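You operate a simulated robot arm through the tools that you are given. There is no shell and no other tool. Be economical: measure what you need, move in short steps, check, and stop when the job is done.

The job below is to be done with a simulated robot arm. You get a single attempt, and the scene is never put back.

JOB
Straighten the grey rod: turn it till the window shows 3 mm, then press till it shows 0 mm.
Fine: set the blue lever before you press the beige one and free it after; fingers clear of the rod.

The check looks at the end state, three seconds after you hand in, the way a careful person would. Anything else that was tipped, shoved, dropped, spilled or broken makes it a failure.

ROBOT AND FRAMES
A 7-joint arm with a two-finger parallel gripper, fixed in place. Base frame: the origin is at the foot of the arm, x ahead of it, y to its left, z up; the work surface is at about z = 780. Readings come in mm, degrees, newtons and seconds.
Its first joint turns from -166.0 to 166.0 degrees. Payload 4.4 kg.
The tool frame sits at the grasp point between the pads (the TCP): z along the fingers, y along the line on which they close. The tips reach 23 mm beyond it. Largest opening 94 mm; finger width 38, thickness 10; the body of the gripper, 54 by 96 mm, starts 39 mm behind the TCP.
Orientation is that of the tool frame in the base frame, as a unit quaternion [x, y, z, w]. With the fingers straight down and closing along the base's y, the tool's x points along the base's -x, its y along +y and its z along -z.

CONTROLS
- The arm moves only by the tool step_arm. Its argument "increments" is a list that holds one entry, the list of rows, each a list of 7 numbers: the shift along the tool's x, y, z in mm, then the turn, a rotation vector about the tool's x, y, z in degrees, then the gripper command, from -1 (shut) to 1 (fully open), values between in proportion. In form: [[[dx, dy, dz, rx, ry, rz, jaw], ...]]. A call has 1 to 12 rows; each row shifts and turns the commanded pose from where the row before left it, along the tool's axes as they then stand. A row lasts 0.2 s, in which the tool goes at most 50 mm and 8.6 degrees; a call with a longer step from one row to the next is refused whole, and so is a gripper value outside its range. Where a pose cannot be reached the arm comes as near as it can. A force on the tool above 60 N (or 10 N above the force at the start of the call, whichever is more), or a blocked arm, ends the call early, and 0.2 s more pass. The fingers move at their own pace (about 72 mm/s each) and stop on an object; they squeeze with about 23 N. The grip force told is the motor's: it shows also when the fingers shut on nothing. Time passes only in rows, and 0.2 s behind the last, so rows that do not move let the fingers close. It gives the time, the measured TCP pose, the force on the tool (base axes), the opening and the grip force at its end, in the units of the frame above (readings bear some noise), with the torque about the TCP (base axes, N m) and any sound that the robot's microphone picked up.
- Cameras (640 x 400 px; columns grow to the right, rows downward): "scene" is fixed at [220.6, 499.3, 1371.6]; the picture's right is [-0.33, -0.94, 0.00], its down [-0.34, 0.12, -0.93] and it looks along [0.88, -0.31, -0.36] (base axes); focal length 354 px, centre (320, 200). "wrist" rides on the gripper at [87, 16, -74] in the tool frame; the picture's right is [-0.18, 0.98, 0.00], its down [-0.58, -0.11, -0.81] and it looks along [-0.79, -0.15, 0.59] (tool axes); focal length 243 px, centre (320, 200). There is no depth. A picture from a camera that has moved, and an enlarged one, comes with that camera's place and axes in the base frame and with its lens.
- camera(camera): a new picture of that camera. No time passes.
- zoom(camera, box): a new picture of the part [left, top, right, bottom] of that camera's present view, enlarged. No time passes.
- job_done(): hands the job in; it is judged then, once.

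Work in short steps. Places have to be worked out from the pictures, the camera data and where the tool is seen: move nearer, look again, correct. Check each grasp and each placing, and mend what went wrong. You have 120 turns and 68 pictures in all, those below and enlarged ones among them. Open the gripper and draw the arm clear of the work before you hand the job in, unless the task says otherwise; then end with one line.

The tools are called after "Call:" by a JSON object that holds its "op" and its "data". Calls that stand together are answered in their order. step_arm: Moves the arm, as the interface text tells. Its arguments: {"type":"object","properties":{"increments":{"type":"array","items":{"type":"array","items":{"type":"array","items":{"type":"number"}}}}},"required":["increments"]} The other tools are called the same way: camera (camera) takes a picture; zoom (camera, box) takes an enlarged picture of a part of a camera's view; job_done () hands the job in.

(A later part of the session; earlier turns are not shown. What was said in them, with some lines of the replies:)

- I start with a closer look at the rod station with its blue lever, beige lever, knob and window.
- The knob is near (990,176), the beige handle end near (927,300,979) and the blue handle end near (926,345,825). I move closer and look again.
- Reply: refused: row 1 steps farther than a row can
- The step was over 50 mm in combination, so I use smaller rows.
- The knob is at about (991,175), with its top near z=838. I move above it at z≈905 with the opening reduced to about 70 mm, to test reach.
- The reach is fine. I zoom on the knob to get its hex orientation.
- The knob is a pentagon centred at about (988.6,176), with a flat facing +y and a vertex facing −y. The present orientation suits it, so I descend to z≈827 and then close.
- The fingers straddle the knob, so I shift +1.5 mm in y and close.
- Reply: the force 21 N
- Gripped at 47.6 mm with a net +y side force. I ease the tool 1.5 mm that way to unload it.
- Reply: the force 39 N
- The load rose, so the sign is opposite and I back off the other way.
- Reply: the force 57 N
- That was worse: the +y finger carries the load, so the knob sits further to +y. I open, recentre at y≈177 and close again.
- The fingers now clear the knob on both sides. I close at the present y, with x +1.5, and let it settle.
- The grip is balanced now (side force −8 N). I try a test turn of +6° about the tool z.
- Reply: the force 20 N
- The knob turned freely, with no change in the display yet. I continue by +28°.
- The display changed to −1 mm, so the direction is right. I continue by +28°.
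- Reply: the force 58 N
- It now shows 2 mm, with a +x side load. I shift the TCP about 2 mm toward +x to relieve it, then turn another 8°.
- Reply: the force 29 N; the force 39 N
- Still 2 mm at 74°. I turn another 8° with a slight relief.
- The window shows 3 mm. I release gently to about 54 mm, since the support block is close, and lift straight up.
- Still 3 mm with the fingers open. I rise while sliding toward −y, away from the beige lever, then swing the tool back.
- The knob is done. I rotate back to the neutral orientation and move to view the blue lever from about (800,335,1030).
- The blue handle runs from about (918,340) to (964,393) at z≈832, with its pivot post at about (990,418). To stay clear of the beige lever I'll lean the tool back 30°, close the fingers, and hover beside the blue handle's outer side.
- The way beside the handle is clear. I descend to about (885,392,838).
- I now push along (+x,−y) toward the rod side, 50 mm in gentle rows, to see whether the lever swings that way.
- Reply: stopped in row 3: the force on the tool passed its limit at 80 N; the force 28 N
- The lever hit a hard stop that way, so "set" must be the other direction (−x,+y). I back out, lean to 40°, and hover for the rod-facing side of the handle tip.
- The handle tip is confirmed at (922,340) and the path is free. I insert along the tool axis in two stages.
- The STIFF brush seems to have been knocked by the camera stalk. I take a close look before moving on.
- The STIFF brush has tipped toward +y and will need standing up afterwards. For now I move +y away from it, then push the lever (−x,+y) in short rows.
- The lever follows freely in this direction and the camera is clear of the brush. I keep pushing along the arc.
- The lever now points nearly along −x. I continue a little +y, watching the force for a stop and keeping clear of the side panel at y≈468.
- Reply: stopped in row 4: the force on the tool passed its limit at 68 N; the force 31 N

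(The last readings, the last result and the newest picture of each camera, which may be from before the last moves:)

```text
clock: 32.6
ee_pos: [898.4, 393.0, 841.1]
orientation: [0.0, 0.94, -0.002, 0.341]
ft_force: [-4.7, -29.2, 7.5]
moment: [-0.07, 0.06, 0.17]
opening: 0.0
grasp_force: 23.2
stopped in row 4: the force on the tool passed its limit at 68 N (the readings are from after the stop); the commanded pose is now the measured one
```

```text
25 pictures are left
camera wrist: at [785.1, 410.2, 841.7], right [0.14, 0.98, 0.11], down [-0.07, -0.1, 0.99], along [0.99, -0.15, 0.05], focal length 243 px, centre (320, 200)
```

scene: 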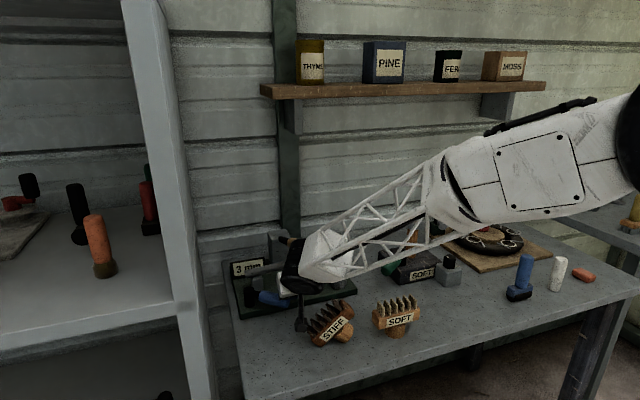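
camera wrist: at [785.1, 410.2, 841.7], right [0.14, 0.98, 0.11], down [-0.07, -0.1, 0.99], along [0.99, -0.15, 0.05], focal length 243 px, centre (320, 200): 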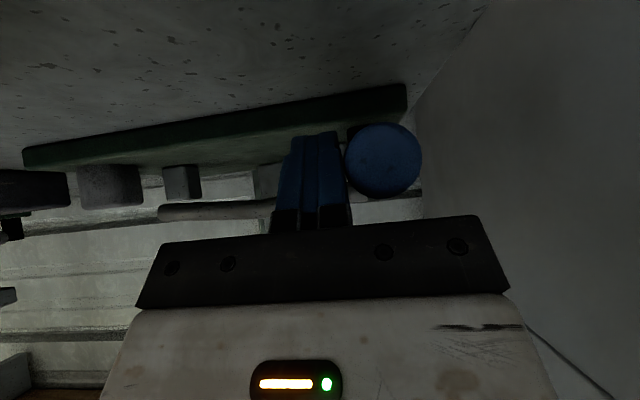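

A firm stop at about the −x direction: the blue lever is set. I retreat −y and back, stand the tool upright, and hover above the beige handle.

Call:
{"op": "step_arm", "data": {"increments": [[[0, -6, 0, 0, 0, 0, -1], [0, 0, -40, 0, 0, 0, -1], [0, 0, -40, 0, 0, 0, -1], [0, 0, -40, 0, 0, 0, -1], [0, 0, -30, 0, 8, 0, -1], [0, 0, -20, 0, 8, 0, -1], [0, 0, -20, 0, 8, 0, -1], [0, 0, -20, 0, 8, 0, -1], [0, 0, 0, 0, 8, 0, -1], [0, 0, 0, 0, 0, 0, -1]]]}}

Call:
{"op": "zoom", "data": {"camera": "scene", "box": [215, 215, 395, 335]}}

Call:
{"op": "camera", "data": {"camera": "wrist"}}

```text
clock: 34.8
ee_pos: [777.6, 390.3, 1010.3]
orientation: [0.001, 1.0, -0.002, -0.001]
ft_force: [-0.6, 0.2, 0.3]
moment: [0.01, 0.02, 0.01]
opening: 0.0
grasp_force: 23.3
```

```text
3.33 times, centred on (305, 275) of scene
camera zoom: at [220.6, 499.3, 1371.6], right [-0.33, -0.94, 0.0], down [-0.34, 0.12, -0.93], along [0.88, -0.31, -0.36], focal length 1181 px, centre (370, -50)
```

zoom: 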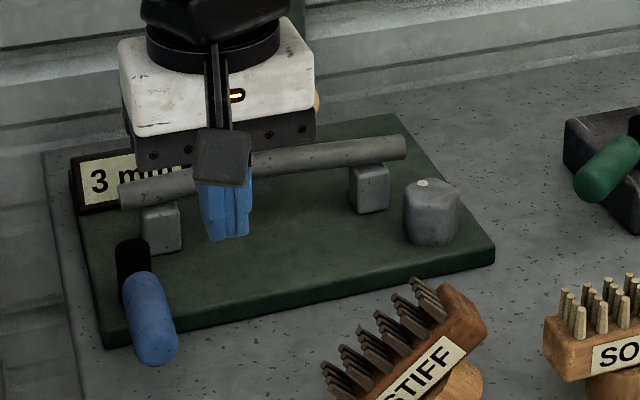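

```text
23 pictures are left
camera wrist: at [692.0, 406.8, 1085.0], right [0.19, 0.98, 0.0], down [0.58, -0.11, 0.8], along [0.79, -0.15, -0.59], focal length 243 px, centre (320, 200)
```

wrist: 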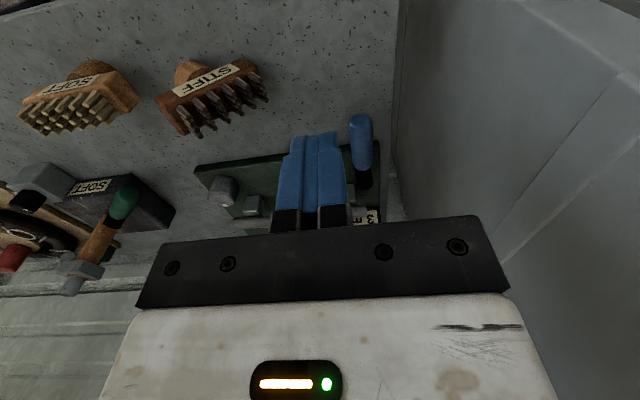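

The blue lever is set and the window shows 3 mm. I move above the beige handle at (953,301) with the fingertips high.

Call:
{"op": "step_arm", "data": {"increments": [[[-15, -18, -20, 0, 0, 0, -1], [-20, -18, -20, 0, 0, 0, -1], [-35, -18, -5, 0, 0, 0, -1], [-35, -18, 0, 0, 0, 0, -1], [-35, -17, 0, 0, 0, 0, -1], [-35, 0, 0, 0, 0, 0, -1], [0, 0, 0, 0, 0, 0, -1]]]}}

Call:
{"op": "zoom", "data": {"camera": "scene", "box": [205, 185, 385, 305]}}

Call:
{"op": "camera", "data": {"camera": "wrist"}}

```text
clock: 36.4
ee_pos: [952.7, 300.6, 1055.9]
orientation: [0.001, 1.0, -0.001, -0.001]
ft_force: [0.0, -0.3, -0.5]
moment: [-0.01, -0.03, 0.01]
opening: 0.1
grasp_force: 23.0
```

```text
3.33 times, centred on (295, 245) of scene
camera zoom: at [220.6, 499.3, 1371.6], right [-0.33, -0.94, 0.0], down [-0.34, 0.12, -0.93], along [0.88, -0.31, -0.36], focal length 1181 px, centre (403, 50)
```

zoom: 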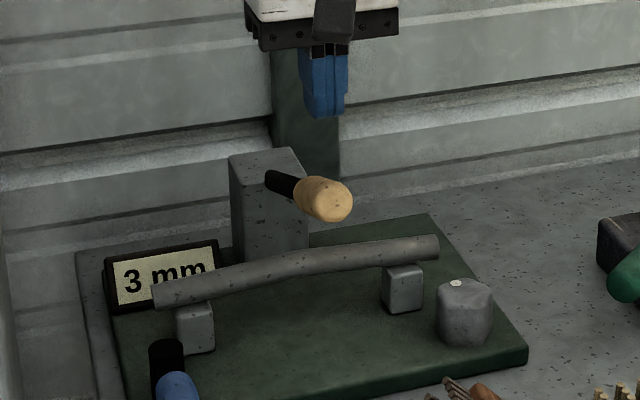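

```text
21 pictures are left
camera wrist: at [867.5, 317.5, 1130.5], right [0.19, 0.98, 0.0], down [0.58, -0.11, 0.81], along [0.79, -0.15, -0.59], focal length 243 px, centre (320, 200)
```

wrist: 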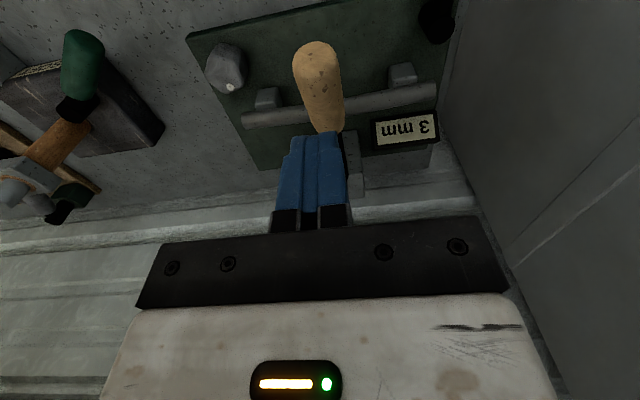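

The handle lies beneath the fingertips at about y=300, x 929–1005. I lower to contact and begin pressing gently.

Call:
{"op": "step_arm", "data": {"increments": [[[0, 0, 20, 0, 0, 0, -1], [0, 0, 20, 0, 0, 0, -1], [0, 0, 6, 0, 0, 0, -1], [0, 0, 6, 0, 0, 0, -1], [0, 0, 6, 0, 0, 0, -1], [0, 0, 6, 0, 0, 0, -1], [0, 0, 0, 0, 0, 0, -1]]]}}

Call:
{"op": "zoom", "data": {"camera": "scene", "box": [205, 185, 385, 305]}}

```text
clock: 38.0
ee_pos: [952.2, 300.9, 990.0]
orientation: [0.002, 1.0, -0.002, -0.002]
ft_force: [-0.8, 1.1, 0.4]
moment: [0.02, -0.02, -0.02]
opening: 0.0
grasp_force: 23.2
```

```text
3.33 times, centred on (295, 245) of scene
camera zoom: at [220.6, 499.3, 1371.6], right [-0.33, -0.94, 0.0], down [-0.34, 0.12, -0.93], along [0.88, -0.31, -0.36], focal length 1181 px, centre (403, 50)
```

zoom: 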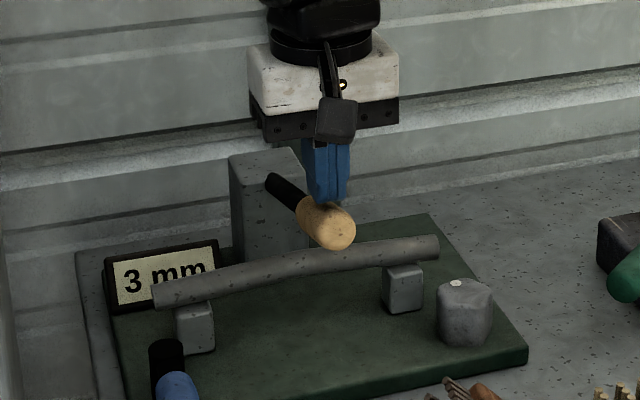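

The lever is going down lightly and still shows 3 mm. I continue.

Call:
{"op": "step_arm", "data": {"increments": [[[0, 0, 5, 0, 0, 0, -1], [0, 0, 5, 0, 0, 0, -1], [0, 0, 5, 0, 0, 0, -1], [0, 0, 5, 0, 0, 0, -1], [0, 0, 0, 0, 0, 0, -1]]]}}

Call:
{"op": "zoom", "data": {"camera": "scene", "box": [205, 185, 385, 305]}}

```text
clock: 39.2
ee_pos: [953.0, 300.2, 971.4]
orientation: [0.001, 1.0, -0.002, -0.003]
ft_force: [1.0, -0.3, 0.2]
moment: [0.0, -0.01, 0.0]
opening: 0.1
grasp_force: 23.0
```

```text
3.33 times, centred on (295, 245) of scene
camera zoom: at [220.6, 499.3, 1371.6], right [-0.33, -0.94, 0.0], down [-0.34, 0.12, -0.93], along [0.88, -0.31, -0.36], focal length 1181 px, centre (403, 50)
```

zoom: 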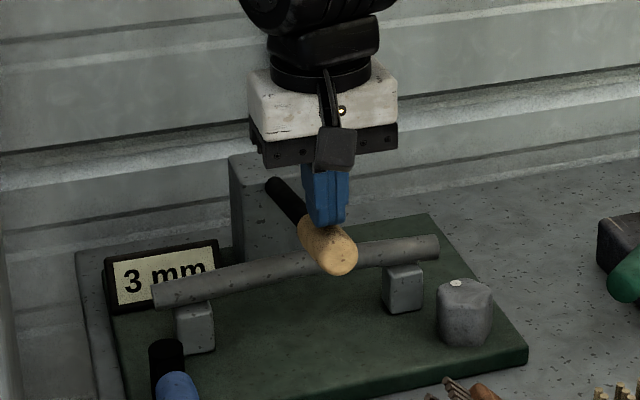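

Call:
{"op": "step_arm", "data": {"increments": [[[0, 0, 4, 0, 0, 0, -1], [0, 0, 4, 0, 0, 0, -1], [0, 0, 4, 0, 0, 0, -1], [0, 0, 0, 0, 0, 0, -1]]]}}

Call:
{"op": "zoom", "data": {"camera": "scene", "box": [205, 185, 385, 305]}}

```text
clock: 40.2
ee_pos: [952.2, 299.9, 959.0]
orientation: [0.0, 1.0, -0.002, -0.001]
ft_force: [0.3, 0.6, -0.1]
moment: [-0.01, 0.0, -0.01]
opening: 0.0
grasp_force: 23.5
```

```text
3.33 times, centred on (295, 245) of scene
camera zoom: at [220.6, 499.3, 1371.6], right [-0.33, -0.94, 0.0], down [-0.34, 0.12, -0.93], along [0.88, -0.31, -0.36], focal length 1181 px, centre (403, 50)
```

zoom: 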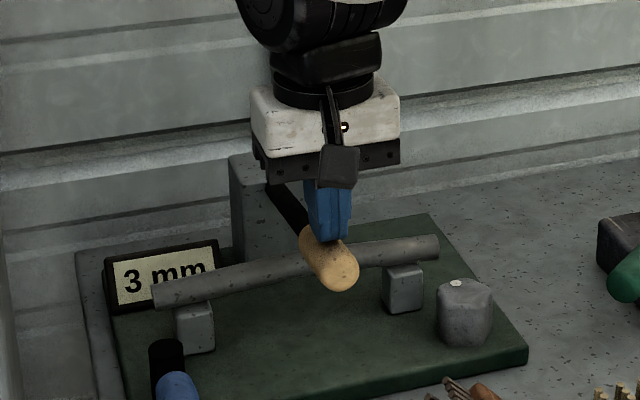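

Still free travel. I continue without a picture until a force appears.

Call:
{"op": "step_arm", "data": {"increments": [[[0, 0, 4, 0, 0, 0, -1], [0, 0, 4, 0, 0, 0, -1], [0, 0, 4, 0, 0, 0, -1], [0, 0, 0, 0, 0, 0, -1]]]}}

```text
clock: 41.2
ee_pos: [951.2, 300.4, 946.8]
orientation: [0.001, 1.0, -0.002, -0.002]
ft_force: [0.4, -0.5, 0.4]
moment: [0.01, 0.0, 0.02]
opening: 0.0
grasp_force: 22.6
```

Call:
{"op": "step_arm", "data": {"increments": [[[0, 0, 3, 0, 0, 0, -1], [0, 0, 3, 0, 0, 0, -1], [0, 0, 0, 0, 0, 0, -1]]]}}

Call:
{"op": "zoom", "data": {"camera": "scene", "box": [205, 185, 385, 305]}}

```text
clock: 42.0
ee_pos: [952.7, 301.2, 941.0]
orientation: [0.001, 1.0, -0.002, -0.002]
ft_force: [0.2, 0.5, -0.3]
moment: [0.0, 0.0, -0.01]
opening: 0.0
grasp_force: 23.1
```

```text
3.33 times, centred on (295, 245) of scene
camera zoom: at [220.6, 499.3, 1371.6], right [-0.33, -0.94, 0.0], down [-0.34, 0.12, -0.93], along [0.88, -0.31, -0.36], focal length 1181 px, centre (403, 50)
```

zoom: 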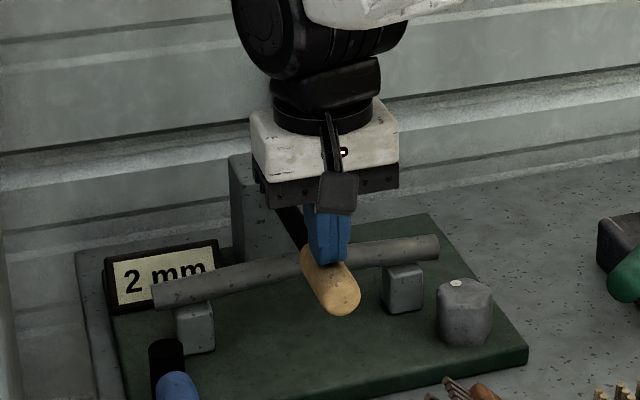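

The window now shows 2 mm, so I press 8 mm more.

Call:
{"op": "step_arm", "data": {"increments": [[[0, 0, 3, 0, 0, 0, -1], [0, 0, 3, 0, 0, 0, -1], [0, 0, 2, 0, 0, 0, -1], [0, 0, 0, 0, 0, 0, -1]]]}}

Call:
{"op": "zoom", "data": {"camera": "scene", "box": [205, 185, 385, 305]}}

```text
clock: 43.0
ee_pos: [953.0, 301.3, 936.6]
orientation: [0.001, 1.0, -0.001, 0.0]
ft_force: [-6.6, 5.3, 32.3]
moment: [0.09, 0.72, -0.16]
opening: 0.1
grasp_force: 23.5
```

```text
3.33 times, centred on (295, 245) of scene
camera zoom: at [220.6, 499.3, 1371.6], right [-0.33, -0.94, 0.0], down [-0.34, 0.12, -0.93], along [0.88, -0.31, -0.36], focal length 1181 px, centre (403, 50)
```

zoom: 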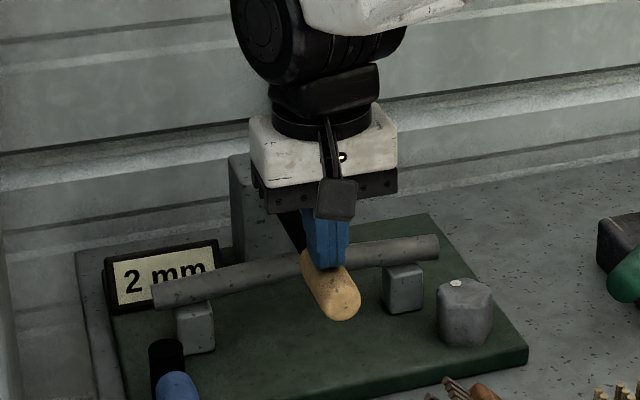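

A force of 32 N appeared while it still shows 2 mm, which may be the end of the stroke with each press removing a millimetre. I try 2 mm more to see.

Call:
{"op": "step_arm", "data": {"increments": [[[0, 0, 1, 0, 0, 0, -1], [0, 0, 1, 0, 0, 0, -1], [0, 0, 0, 0, 0, 0, -1]]]}}

```text
clock: 43.9
ee_pos: [954.4, 301.8, 937.9]
orientation: [0.002, 1.0, -0.002, 0.003]
ft_force: [1.3, 0.8, 14.5]
moment: [0.03, 0.23, -0.1]
opening: 0.1
grasp_force: 23.0
stopped in row 3: the force on the tool passed its limit at 61 N (the readings are from after the stop); the commanded pose is now the measured one
```

That is a hard stop. I lift fully and see whether the lever springs back.

Call:
{"op": "step_arm", "data": {"increments": [[[0, 0, -20, 0, 0, 0, -1], [0, 0, -25, 0, 0, 0, -1], [0, 0, -30, 0, 0, 0, -1], [0, 0, -10, 0, 0, 0, -1], [0, 0, 0, 0, 0, 0, -1]]]}}

Call:
{"op": "zoom", "data": {"camera": "scene", "box": [205, 185, 385, 305]}}

```text
clock: 45.1
ee_pos: [954.5, 300.8, 1019.5]
orientation: [0.001, 1.0, -0.001, 0.001]
ft_force: [-0.3, 0.9, 0.7]
moment: [-0.01, 0.02, 0.0]
opening: 0.0
grasp_force: 23.3
```

```text
3.33 times, centred on (295, 245) of scene
camera zoom: at [220.6, 499.3, 1371.6], right [-0.33, -0.94, 0.0], down [-0.34, 0.12, -0.93], along [0.88, -0.31, -0.36], focal length 1181 px, centre (403, 50)
```

zoom: 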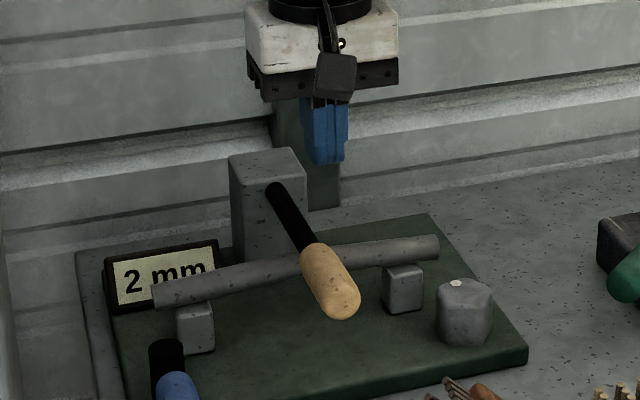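

The lever stays down and one press took 1 mm off, so I must raise it and press twice more. I'll open the fingers, straddle the handle, grip it and lift it along its arc.

Call:
{"op": "step_arm", "data": {"increments": [[[0, 0, 0, 0, 0, 0, 0.3], [0, 0, 0, 0, 0, 0, 0.3], [0, 0, 30, 0, 0, 0, 0.3], [0, 0, 30, 0, 0, 0, 0.3], [0, 0, 30, 0, 0, 0, 0.3], [0, 0, 24, 0, 0, 0, 0.3], [0, 0, 0, 0, 0, 0, 0], [0, 0, 0, 0, 0, 0, -0.3], [0, 0, 0, 0, 0, 0, -0.6], [0, 0, 0, 0, 0, 0, -0.6]]]}}

```text
clock: 47.3
ee_pos: [954.5, 300.3, 906.1]
orientation: [0.001, 1.0, -0.001, 0.001]
ft_force: [-1.1, -12.0, -1.0]
moment: [-0.05, 0.14, 1.78]
opening: 29.3
grasp_force: 45.2
```

Gripped at 29 mm. I lift it in small rows.

Call:
{"op": "step_arm", "data": {"increments": [[[0, 0, -7, 0, 0, 0, -0.6], [0, 0, -7, 0, 0, 0, -0.6], [0, 0, -7, 0, 0, 0, -0.6], [0, 0, -7, 0, 0, 0, -0.6], [0, 0, -7, 0, 0, 0, -0.6], [0, 0, -7, 0, 0, 0, -0.6], [0, 0, -7, 0, 0, 0, -0.6], [0, 0, -7, 0, 0, 0, -0.6], [0, 0, 0, 0, 0, 0, -0.6]]]}}

Call:
{"op": "zoom", "data": {"camera": "scene", "box": [205, 185, 385, 305]}}

```text
clock: 49.3
ee_pos: [953.6, 300.3, 961.6]
orientation: [0.002, 1.0, -0.001, 0.001]
ft_force: [24.6, -31.1, -14.1]
moment: [0.04, 0.67, 1.69]
opening: 29.4
grasp_force: 45.6
```

```text
3.33 times, centred on (295, 245) of scene
camera zoom: at [220.6, 499.3, 1371.6], right [-0.33, -0.94, 0.0], down [-0.34, 0.12, -0.93], along [0.88, -0.31, -0.36], focal length 1181 px, centre (403, 50)
```

zoom: 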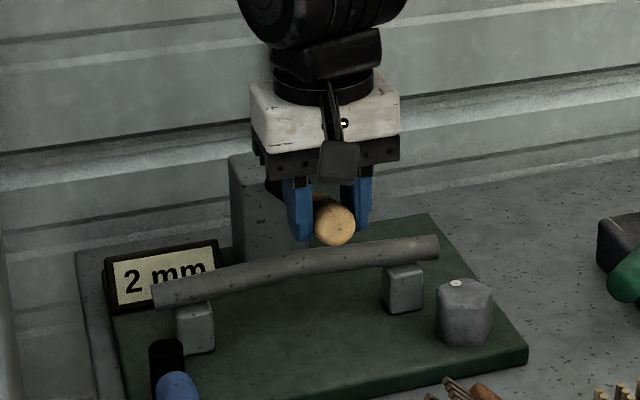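

Nearly back at the top. I relieve the side load and raise about 12 mm more toward the original height.

Call:
{"op": "step_arm", "data": {"increments": [[[-1, -1, -4, 0, 0, 0, -0.6], [-0.5, 0, -4, 0, 0, 0, -0.6], [0, 0, -4, 0, 0, 0, -0.6], [0, 0, 0, 0, 0, 0, -0.6]]]}}

```text
clock: 50.3
ee_pos: [955.3, 300.8, 974.6]
orientation: [0.002, 1.0, -0.001, 0.001]
ft_force: [35.2, -20.2, -13.3]
moment: [0.3, -0.63, 1.61]
opening: 29.1
grasp_force: 45.4
```

The lever is back at about its original height. Keeping the grip, I press down the full stroke again.

Call:
{"op": "step_arm", "data": {"increments": [[[-1, 0, 8, 0, 0, 0, -0.6], [0, 0, 8, 0, 0, 0, -0.6], [0.5, 0, 8, 0, 0, 0, -0.6], [0.5, 0, 8, 0, 0, 0, -0.6], [0, 0, 8, 0, 0, 0, -0.6], [0, 0, 7, 0, 0, 0, -0.6], [0, 0, 7, 0, 0, 0, -0.6], [0, 0, 6, 0, 0, 0, -0.6], [0, 0, 4, 0, 0, 0, -0.6], [0, 0, 3, 0, 0, 0, -0.6], [0, 0, 0, 0, 0, 0, -0.6]]]}}

Call:
{"op": "zoom", "data": {"camera": "scene", "box": [205, 185, 385, 305]}}

```text
clock: 52.7
ee_pos: [955.1, 300.2, 907.5]
orientation: [0.001, 1.0, -0.001, 0.002]
ft_force: [-20.7, -32.2, 20.0]
moment: [-0.24, -0.27, 1.61]
opening: 29.0
grasp_force: 45.1
```

```text
3.33 times, centred on (295, 245) of scene
camera zoom: at [220.6, 499.3, 1371.6], right [-0.33, -0.94, 0.0], down [-0.34, 0.12, -0.93], along [0.88, -0.31, -0.36], focal length 1181 px, centre (403, 50)
```

zoom: 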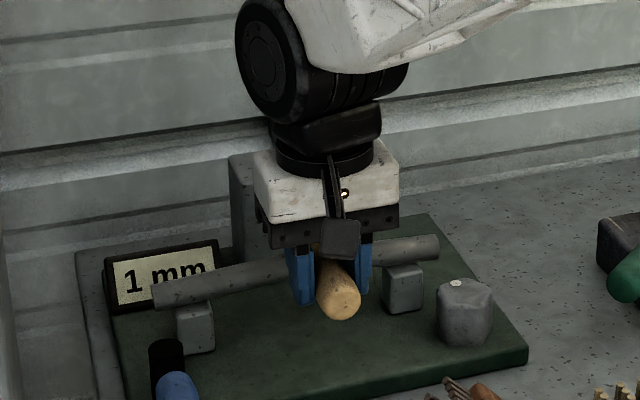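

The window shows 1 mm. I raise the lever again.

Call:
{"op": "step_arm", "data": {"increments": [[[0.5, -1, -8, 0, 0, 0, -0.6], [0, 0, -8, 0, 0, 0, -0.6], [0, 0, -8, 0, 0, 0, -0.6], [0, 0, -8, 0, 0, 0, -0.6], [-0.5, 0, -8, 0, 0, 0, -0.6], [-0.5, 0, -8, 0, 0, 0, -0.6], [-1, 0, -7, 0, 0, 0, -0.6], [-1, 0, -7, 0, 0, 0, -0.6], [-0.5, 0, -5, 0, 0, 0, -0.6], [0, 0, 0, 0, 0, 0, -0.6]]]}}

Call:
{"op": "step_arm", "data": {"increments": [[[0, 0, 8, 0, 0, 0, -0.6], [0.5, 0, 8, 0, 0, 0, -0.6], [0.5, 0, 8, 0, 0, 0, -0.6], [1, 0, 8, 0, 0, 0, -0.6], [0.5, 0, 8, 0, 0, 0, -0.6], [0, 0, 7, 0, 0, 0, -0.6], [0, 0, 7, 0, 0, 0, -0.6], [0, 0, 6, 0, 0, 0, -0.6], [0, 0, 4, 0, 0, 0, -0.6], [0, 0, 3, 0, 0, 0, -0.6], [0, 0, 0, 0, 0, 0, -0.6]]]}}

Call:
{"op": "zoom", "data": {"camera": "scene", "box": [205, 185, 385, 305]}}

```text
clock: 54.9
ee_pos: [959.1, 299.5, 973.0]
orientation: [0.001, 1.0, -0.001, 0.001]
ft_force: [27.9, -0.6, -15.0]
moment: [0.48, 0.2, 1.51]
opening: 29.4
grasp_force: 44.8
```

```text
clock: 57.3
ee_pos: [956.4, 299.5, 907.9]
orientation: [0.0, 1.0, 0.0, 0.002]
ft_force: [-9.5, 27.4, 23.9]
moment: [0.6, -0.76, 1.71]
opening: 29.1
grasp_force: 44.8
```

```text
3.33 times, centred on (295, 245) of scene
camera zoom: at [220.6, 499.3, 1371.6], right [-0.33, -0.94, 0.0], down [-0.34, 0.12, -0.93], along [0.88, -0.31, -0.36], focal length 1181 px, centre (403, 50)
```

zoom: 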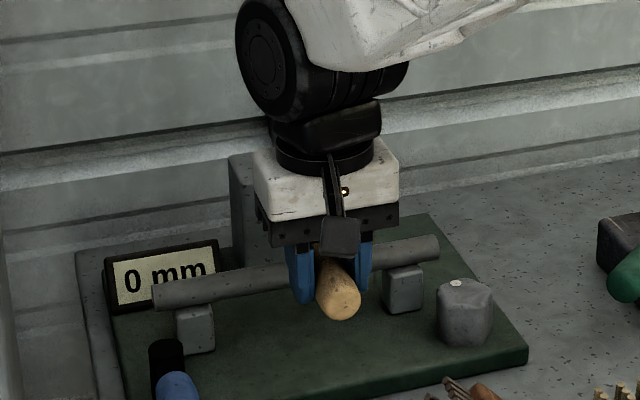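

The window shows 0 mm. I raise the beige lever back to its rest height, release it and lift off.

Call:
{"op": "step_arm", "data": {"increments": [[[0, -0.5, -8, 0, 0, 0, -0.6], [0, 0, -8, 0, 0, 0, -0.6], [0, 0, -8, 0, 0, 0, -0.6], [0, 0, -8, 0, 0, 0, -0.6], [-0.5, 0, -8, 0, 0, 0, -0.6], [-0.5, 0, -8, 0, 0, 0, -0.6], [-1, 0, -7, 0, 0, 0, -0.6], [-1, 0, -7, 0, 0, 0, -0.6], [0, 0, -4, 0, 0, 0, -0.6], [0, 0, 0, 0, 0, 0, 0.2], [0, 0, 0, 0, 0, 0, 0.2], [0, 0, 0, 0, 0, 0, 0.2]]]}}

Call:
{"op": "step_arm", "data": {"increments": [[[0, 0, -25, 0, 0, 0, 0.2], [0, 0, -30, 0, 0, 0, 0.2], [20, 10, -10, 0, 0, 0, 0.2], [35, 20, 0, 0, 0, 0, 0.2], [35, 25, 0, 0, -5, 0, 0.2], [0, 25, 0, 0, -8, 0, 0.2], [0, 0, 0, 0, -7, 0, 0.2], [0, 0, 0, -7, 0, 0, 0.06], [0, 0, 0, -7, 0, 0, 0.06], [0, 0, 0, -6, 0, 0, 0.06], [0, 0, 0, 0, 0, 0, 0.06]]]}}

Call:
{"op": "camera", "data": {"camera": "scene"}}

Call:
{"op": "camera", "data": {"camera": "wrist"}}

```text
clock: 59.9
ee_pos: [959.7, 298.6, 972.6]
orientation: [0.0, 1.0, -0.001, 0.001]
ft_force: [0.2, -0.5, -0.6]
moment: [-0.01, 0.0, 0.0]
opening: 56.5
grasp_force: 0.0
```

```text
clock: 62.3
ee_pos: [869.2, 379.9, 1037.0]
orientation: [-0.03, 0.97, 0.171, 0.172]
ft_force: [-0.2, -0.3, 0.0]
moment: [-0.01, 0.02, -0.01]
opening: 50.1
grasp_force: 0.0
```

```text
11 pictures are left
```

scene: 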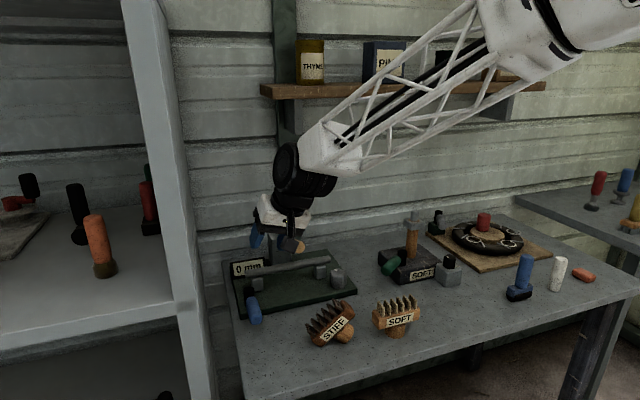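

```text
10 pictures are left
camera wrist: at [761.9, 370.4, 1077.8], right [0.06, 0.92, 0.38], down [0.3, -0.38, 0.88], along [0.95, 0.06, -0.3], focal length 243 px, centre (320, 200)
```

wrist: 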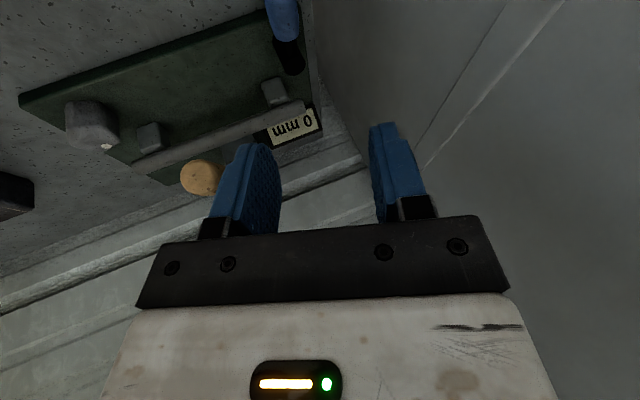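

The handle lies along −x with its tip at about (886,419). I go down to straddle it with the tilted tool.

Call:
{"op": "step_arm", "data": {"increments": [[[10.2, -8.6, 22.1, 0, 0, 0, 0.06], [10.2, -8.6, 22.1, 0, 0, 0, 0.06], [10.2, -8.6, 22.1, 0, 0, 0, 0.06], [10.2, -8.6, 22.1, 0, 0, 0, 0.06], [0, 0, 28, 0, 0, 0, 0.06], [0, 0, 28, 0, 0, 0, 0.06], [0, 0, 28, 0, 0, 0, 0.06], [0, 0, 0, 0, 0, 0, 0.06]]]}}

Call:
{"op": "camera", "data": {"camera": "wrist"}}

```text
clock: 64.1
ee_pos: [893.0, 404.2, 859.1]
orientation: [-0.031, 0.97, 0.171, 0.172]
ft_force: [-0.8, 0.3, 0.3]
moment: [0.05, 0.03, 0.02]
opening: 49.6
grasp_force: 0.1
```

```text
9 pictures are left
camera wrist: at [785.2, 395.0, 899.8], right [0.06, 0.92, 0.38], down [0.3, -0.38, 0.88], along [0.95, 0.06, -0.3], focal length 243 px, centre (320, 200)
```

wrist: 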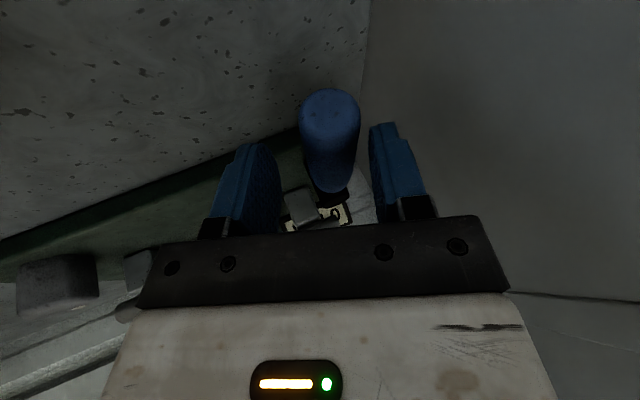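

The handle sits between the fingers. I insert the last 26 mm and drag it toward −y.

Call:
{"op": "step_arm", "data": {"increments": [[[0, 0, 13, 0, 0, 0, 0.06], [0, 0, 12, 0, 0, 0, 0.06], [-0.9, -6.7, -2.1, 0, 0, 0, 0.06], [-0.9, -6.7, -2.1, 0, 0, 0, 0.06], [-0.9, -6.7, -2.1, 0, 0, 0, 0.06], [-0.9, -6.7, -2.1, 0, 0, 0, 0.06], [-0.9, -6.7, -2.1, 0, 0, 0, 0.06], [-0.9, -6.7, -2.1, 0, 0, 0, 0.06], [0, 0, 0, 0, 0, 0, 0.06]]]}}

Call:
{"op": "camera", "data": {"camera": "wrist"}}

```text
clock: 66.1
ee_pos: [903.2, 370.8, 836.2]
orientation: [-0.03, 0.97, 0.171, 0.171]
ft_force: [0.1, 1.4, 0.4]
moment: [-0.02, 0.0, 0.06]
opening: 50.8
grasp_force: 0.9
```

```text
8 pictures are left
camera wrist: at [796.4, 362.2, 878.5], right [0.06, 0.92, 0.38], down [0.3, -0.38, 0.88], along [0.95, 0.06, -0.3], focal length 243 px, centre (320, 200)
```

wrist: 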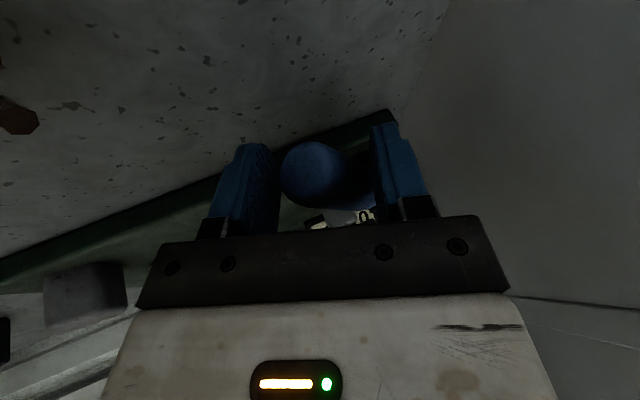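

The lever follows. I open slightly to avoid jamming and drag it about 12° further, then re-approach with closed fingers for the rest.

Call:
{"op": "step_arm", "data": {"increments": [[[0, 0, 0, 0, 0, 0, 0.28], [-2.8, -7.2, -1.5, 0, 0, 0, 0.28], [-2.8, -7.2, -1.5, 0, 0, 0, 0.28], [-2.8, -7.2, -1.5, 0, 0, 0, 0.28], [0, 3, 0, 0, 0, 0, 0.28], [0, 0, -30, 0, 0, 0, 0.28], [0, 0, -35, 0, 0, 0, 0.28], [0, 0, -40, 0, 0, 0, 0.28], [0, 0, 0, 0, 0, 0, 0.28]]]}}

Call:
{"op": "camera", "data": {"camera": "wrist"}}

```text
clock: 68.1
ee_pos: [877.5, 318.5, 930.4]
orientation: [-0.031, 0.97, 0.17, 0.172]
ft_force: [0.6, 0.4, 0.2]
moment: [0.04, 0.0, 0.05]
opening: 60.5
grasp_force: 0.0
```

```text
7 pictures are left
camera wrist: at [770.2, 309.5, 970.4], right [0.06, 0.92, 0.38], down [0.3, -0.38, 0.88], along [0.95, 0.06, -0.3], focal length 243 px, centre (320, 200)
```

wrist: 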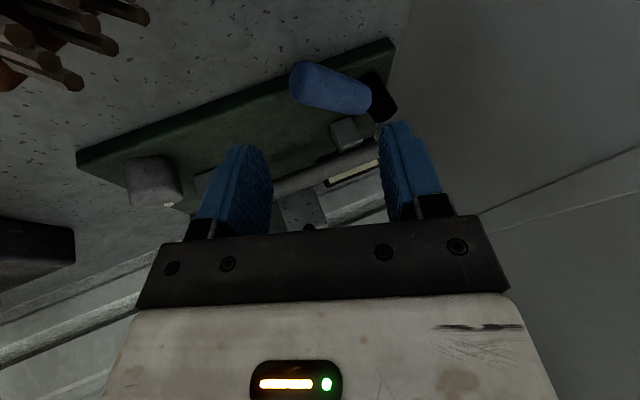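

The handle tip is back at about (915,343), essentially its original free position. I withdraw, bring the tool upright at a viewpoint behind the brush, and look at both.

Call:
{"op": "step_arm", "data": {"increments": [[[0, 0, -40, 0, 0, 0, 0.28], [30, 0, -30, 0, 0, 0, 0.5], [30, 0, -30, 7, 0, 0, 1], [30, 0, -20, 7, 0, 0, 1], [30, 0, -10, 6, 0, 0, 1], [20, 0, 0, 0, 7, 0, 1], [20, 0, 0, 0, 7, 0, 1], [0, 0, 0, 0, 6, 0, 1], [0, 0, 0, 0, 0, 0, 1]]]}}

Call:
{"op": "zoom", "data": {"camera": "scene", "box": [220, 235, 400, 365]}}

Call:
{"op": "camera", "data": {"camera": "wrist"}}

```text
clock: 70.1
ee_pos: [685.2, 276.5, 996.2]
orientation: [0.0, 1.0, -0.001, 0.002]
ft_force: [0.8, -0.6, 0.2]
moment: [0.0, -0.02, 0.02]
opening: 93.9
grasp_force: 0.0
```

```text
3.08 times, centred on (310, 300) of scene
camera zoom: at [220.6, 499.3, 1371.6], right [-0.33, -0.94, 0.0], down [-0.34, 0.12, -0.93], along [0.88, -0.31, -0.36], focal length 1090 px, centre (351, -108)
```

zoom: 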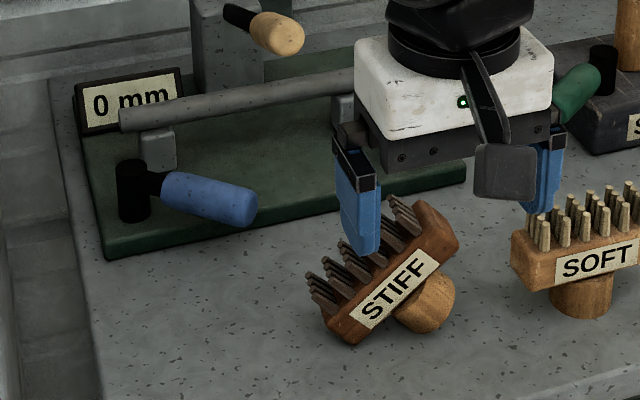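

```text
5 pictures are left
camera wrist: at [598.2, 294.8, 1070.3], right [0.18, 0.98, 0.0], down [0.58, -0.11, 0.81], along [0.79, -0.15, -0.59], focal length 243 px, centre (320, 200)
```

wrist: 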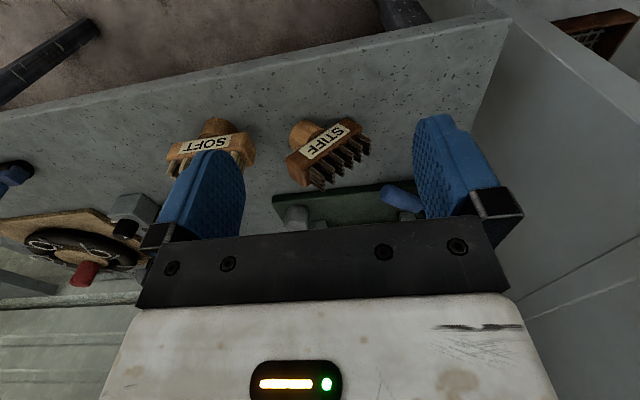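

All three mechanism states are good: 0 mm, blue lever freed at its original angle, beige lever up. Next is the tipped STIFF brush. Its label face is now at about (801,263,825), tipped ~40° toward +y, against an original (780,280,825). I turn the jaw to close along x.

Call:
{"op": "step_arm", "data": {"increments": [[[0, 0, -20, 0, 0, -8.2, 1], [0, 0, -20, 0, 0, -8.2, 1], [0, 0, 0, 0, 0, -8.2, 1], [0, 0, 0, 0, 0, -8.2, 1], [0, 0, 0, 0, 0, -8.2, 1], [0, 0, 0, 0, 0, -8.2, 1], [0, 0, 0, 0, 0, -8.2, 1], [0, 0, 0, 0, 0, -8.2, 1], [0, 0, 0, 0, 0, -8.2, 1], [0, 0, 0, 0, 0, -8.2, 1], [0, 0, 0, 0, 0, -8, 1], [0, 0, 0, 0, 0, 0, 1]]]}}

```text
clock: 72.7
ee_pos: [685.2, 276.9, 1034.0]
orientation: [-0.707, 0.707, -0.001, 0.0]
ft_force: [-0.7, -0.2, -0.2]
moment: [-0.01, -0.03, -0.01]
opening: 93.9
grasp_force: 0.1
```

I move over, tilt 40° to match the brush axis, and descend to the hover pose.

Call:
{"op": "step_arm", "data": {"increments": [[[-20, -34, 0, 0, 0, 0, 1], [-20, -34, 0, 0, 0, 0, 1], [-20, -34, 0, 0, 0, 0, 1], [-17, -32, 0, 0, 8, 0, 1], [0, 0, 0, 0, 8, 0, 1], [0, 0, 0, 0, 8, 0, 1], [0, 0, 0, 0, 8, 0, 1], [0, 0, 0, 0, 8, 0, 1], [-21, 0, 25, 0, 0, 0, 1], [-21, 0, 25, 0, 0, 0, 1], [-21, 0, 25, 0, 0, 0, 1], [0, 0, 0, 0, 0, 0, 1]]]}}

Call:
{"op": "camera", "data": {"camera": "wrist"}}

```text
clock: 75.3
ee_pos: [821.0, 354.8, 937.1]
orientation: [-0.663, 0.665, -0.243, -0.242]
ft_force: [-1.4, 0.0, -0.4]
moment: [0.01, 0.02, 0.0]
opening: 94.1
grasp_force: 0.2
```

```text
4 pictures are left
camera wrist: at [804.1, 336.0, 1049.1], right [-0.98, 0.14, -0.12], down [0.11, 0.96, 0.24], along [0.15, 0.23, -0.96], focal length 243 px, centre (320, 200)
```

wrist: 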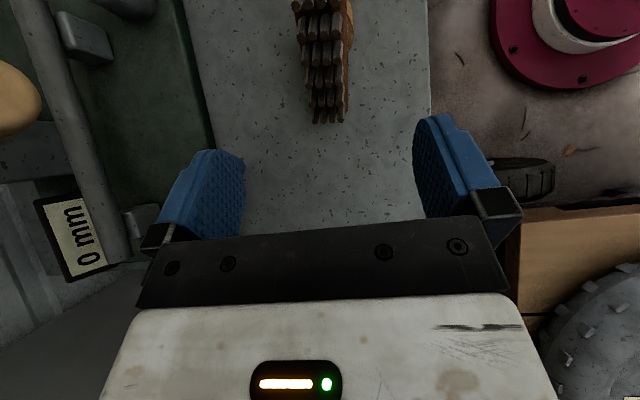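

The brush is centred between the fingers (its centre x≈818). I insert along its axis.

Call:
{"op": "step_arm", "data": {"increments": [[[0, 0, 30, 0, 0, 0, 1], [0, 0, 30, 0, 0, 0, 1], [0, 0, 30, 0, 0, 0, 1], [0, 0, 20, 0, 0, 0, 1], [0, 0, 18, 0, 0, 0, 1], [0, 0, 0, 0, 0, 0, 1]]]}}

Call:
{"op": "camera", "data": {"camera": "scene"}}

```text
clock: 76.7
ee_pos: [819.6, 270.4, 839.6]
orientation: [-0.663, 0.666, -0.242, -0.242]
ft_force: [0.1, 0.0, 0.3]
moment: [0.03, -0.01, -0.05]
opening: 93.9
grasp_force: 0.0
```

```text
3 pictures are left
```

scene: 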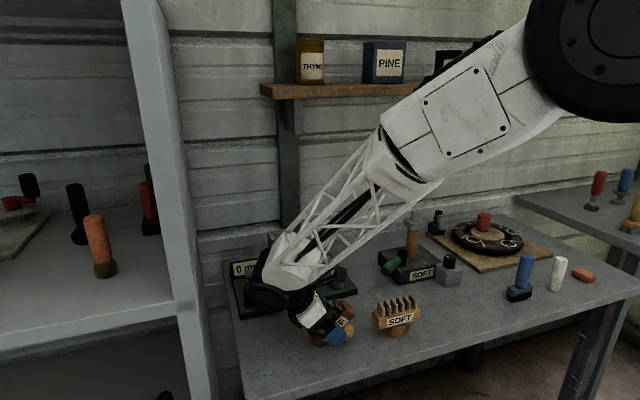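

The jaws surround the block and there is no contact force. I close on it.

Call:
{"op": "step_arm", "data": {"increments": [[[0, 0, 0, 0, 0, 0, 0.5], [0, 0, 0, 0, 0, 0, 0.2], [0, 0, 0, 0, 0, 0, 0], [0, 0, 0, 0, 0, 0, -0.2], [0, 0, 0, 0, 0, 0, -0.4], [0, 0, 0, 0, 0, 0, -0.5], [0, 0, 0, 0, 0, 0, -0.5]]]}}

```text
clock: 78.3
ee_pos: [820.9, 270.6, 840.0]
orientation: [-0.663, 0.665, -0.243, -0.242]
ft_force: [-0.4, -0.1, 0.8]
moment: [0.04, 0.06, 0.0]
opening: 35.6
grasp_force: 23.2
```

Gripped at 35.6 mm. I lift 45 mm and rotate upright, shifting toward its original spot.

Call:
{"op": "step_arm", "data": {"increments": [[[14.5, 0, -17.2, 0, 0, 0, -0.5], [14.5, 0, -17.2, 0, 0, 0, -0.5], [0, 0, 0, 0, -8, 0, -0.5], [0, 0, 0, 0, -8, 0, -0.5], [0, 0, 0, 0, -8, 0, -0.5], [0, 0, 0, 0, -8, 0, -0.5], [0, 0, 0, 0, -8, 0, -0.5], [-3, 11, 0, 0, 0, 0, -0.5], [-3, 12, 0, 0, 0, 0, -0.5], [0, 0, 0, 0, 0, 0, -0.5]]]}}

Call:
{"op": "zoom", "data": {"camera": "scene", "box": [245, 230, 425, 370]}}

```text
clock: 80.5
ee_pos: [796.7, 277.6, 884.0]
orientation: [-0.706, 0.708, -0.003, 0.0]
ft_force: [0.6, -0.2, 0.1]
moment: [0.0, -0.02, 0.0]
opening: 35.8
grasp_force: 23.4
```

```text
2.86 times, centred on (335, 300) of scene
camera zoom: at [220.6, 499.3, 1371.6], right [-0.33, -0.94, 0.0], down [-0.34, 0.12, -0.93], along [0.88, -0.31, -0.36], focal length 1012 px, centre (277, -86)
```

zoom: 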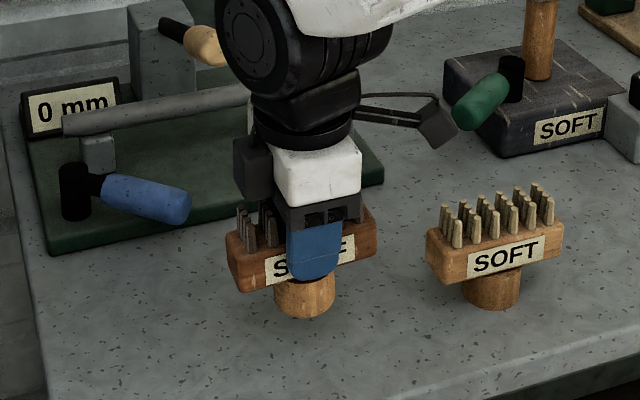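

Upright and in line with its old place. I lower in steps, with a 3 mm +y correction, until the foot touches the table.

Call:
{"op": "step_arm", "data": {"increments": [[[-3, 0, 15, 0, 0, 0, -0.5], [0, 0, 15, 0, 0, 0, -0.5], [0, 0, 6, 0, 0, 0, -0.5], [0, 0, 2, 0, 0, 0, -0.5], [0, 0, 0, 0, 0, 0, -0.5]]]}}

Call:
{"op": "step_arm", "data": {"increments": [[[0, 0, 1, 0, 0, 0, -0.5], [0, 0, 1, 0, 0, 0, -0.5], [0, 0, 0, 0, 0, 0, -0.5]]]}}

```text
clock: 81.7
ee_pos: [796.2, 281.9, 847.8]
orientation: [-0.707, 0.708, -0.001, 0.0]
ft_force: [0.1, -0.4, -1.5]
moment: [0.0, -0.02, 0.0]
opening: 36.0
grasp_force: 23.2
```

```text
clock: 82.5
ee_pos: [796.9, 281.3, 845.4]
orientation: [-0.707, 0.707, -0.001, 0.0]
ft_force: [0.0, -0.3, -1.6]
moment: [0.05, -0.01, -0.02]
opening: 35.8
grasp_force: 23.1
```

Call:
{"op": "step_arm", "data": {"increments": [[[0, 0, 1, 0, 0, 0, -0.5], [0, 0, 1, 0, 0, 0, -0.5], [0, 0, 0, 0, 0, 0, -0.5]]]}}

Call:
{"op": "step_arm", "data": {"increments": [[[0, 0, 1, 0, 0, 0, -0.5], [0, 0, 0.5, 0, 0, 0, -0.5], [0, 0, 0, 0, 0, 0, -0.5]]]}}

```text
clock: 83.3
ee_pos: [796.3, 281.5, 843.8]
orientation: [-0.707, 0.707, -0.001, 0.0]
ft_force: [-0.5, 0.9, 1.7]
moment: [0.08, 0.13, -0.05]
opening: 35.9
grasp_force: 22.9
```

```text
clock: 84.1
ee_pos: [797.8, 281.0, 843.0]
orientation: [-0.706, 0.708, -0.002, 0.001]
ft_force: [-2.1, -5.0, 22.5]
moment: [0.17, 0.22, 0.07]
opening: 36.0
grasp_force: 23.0
```

The foot is in contact (22 N). I back off 1 mm, open, and lift straight away.

Call:
{"op": "step_arm", "data": {"increments": [[[0, 0, -1.2, 0, 0, 0, -0.5], [0, 0, 0, 0, 0, 0, -0.3], [0, 0, 0, 0, 0, 0, 0], [0, 0, 0, 0, 0, 0, 0.5], [0, 0, 0, 0, 0, 0, 0.8], [0, 0, 0, 0, 0, 0, 0.8], [0, 0, -15, 0, 0, 0, 0.8], [0, 0, -30, 0, 0, 0, 0.8], [0, 0, -40, 0, 0, 0, 0.8], [0, 0, -40, 0, 0, 0, 0.8], [0, 30, -40, 0, 0, 0, 0.8], [0, 40, -25, 0, 0, 0, 0.8]]]}}

Call:
{"op": "step_arm", "data": {"increments": [[[0, 45, 0, 0, 0, 0, 0.8], [0, 45, 0, 0, 0, 0, 0.8], [45, 0, 0, 0, 0, 0, 0.8], [45, 0, 0, 0, 0, 0, 0.8], [45, 0, 0, 0, 0, 0, 0.8], [0, 0, 0, 0, 0, 0, 0.8]]]}}

Call:
{"op": "zoom", "data": {"camera": "scene", "box": [215, 215, 435, 370]}}

```text
clock: 86.7
ee_pos: [725.0, 281.6, 1026.7]
orientation: [-0.707, 0.708, -0.001, 0.001]
ft_force: [0.7, 0.3, -0.8]
moment: [0.01, 0.01, 0.0]
opening: 84.6
grasp_force: 0.0
```

```text
clock: 88.1
ee_pos: [633.5, 146.8, 1033.4]
orientation: [-0.707, 0.707, -0.001, 0.0]
ft_force: [0.3, -0.1, -0.9]
moment: [0.01, -0.01, 0.0]
opening: 84.4
grasp_force: 0.0
```

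```text
2.58 times, centred on (325, 292) of scene
camera zoom: at [220.6, 499.3, 1371.6], right [-0.33, -0.94, 0.0], down [-0.34, 0.12, -0.93], along [0.88, -0.31, -0.36], focal length 914 px, centre (307, -39)
```

zoom: 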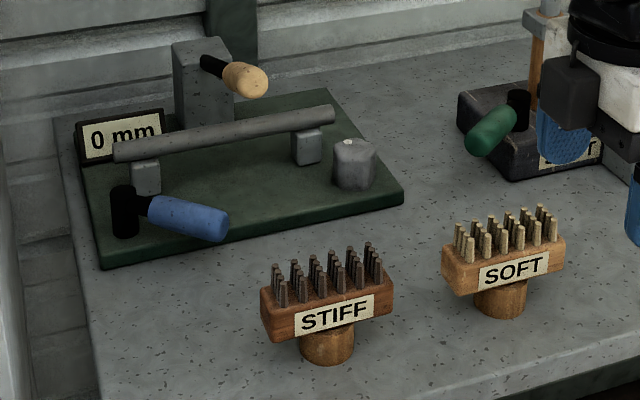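

The window reads 0 mm, the blue lever is free, the beige lever is up, and the STIFF brush is standing at its original place. The arm is clear and the gripper is open, so I hand in.

Call:
{"op": "job_done", "data": {}}

```text
The job is handed in.
```

The grey rod is straightened: I turned it to 3 mm, set the blue lever, pressed the beige lever three times to reach 0 mm, then freed the blue lever. On the way the wrist camera tipped the STIFF brush over, and I stood it back up in its original spot.
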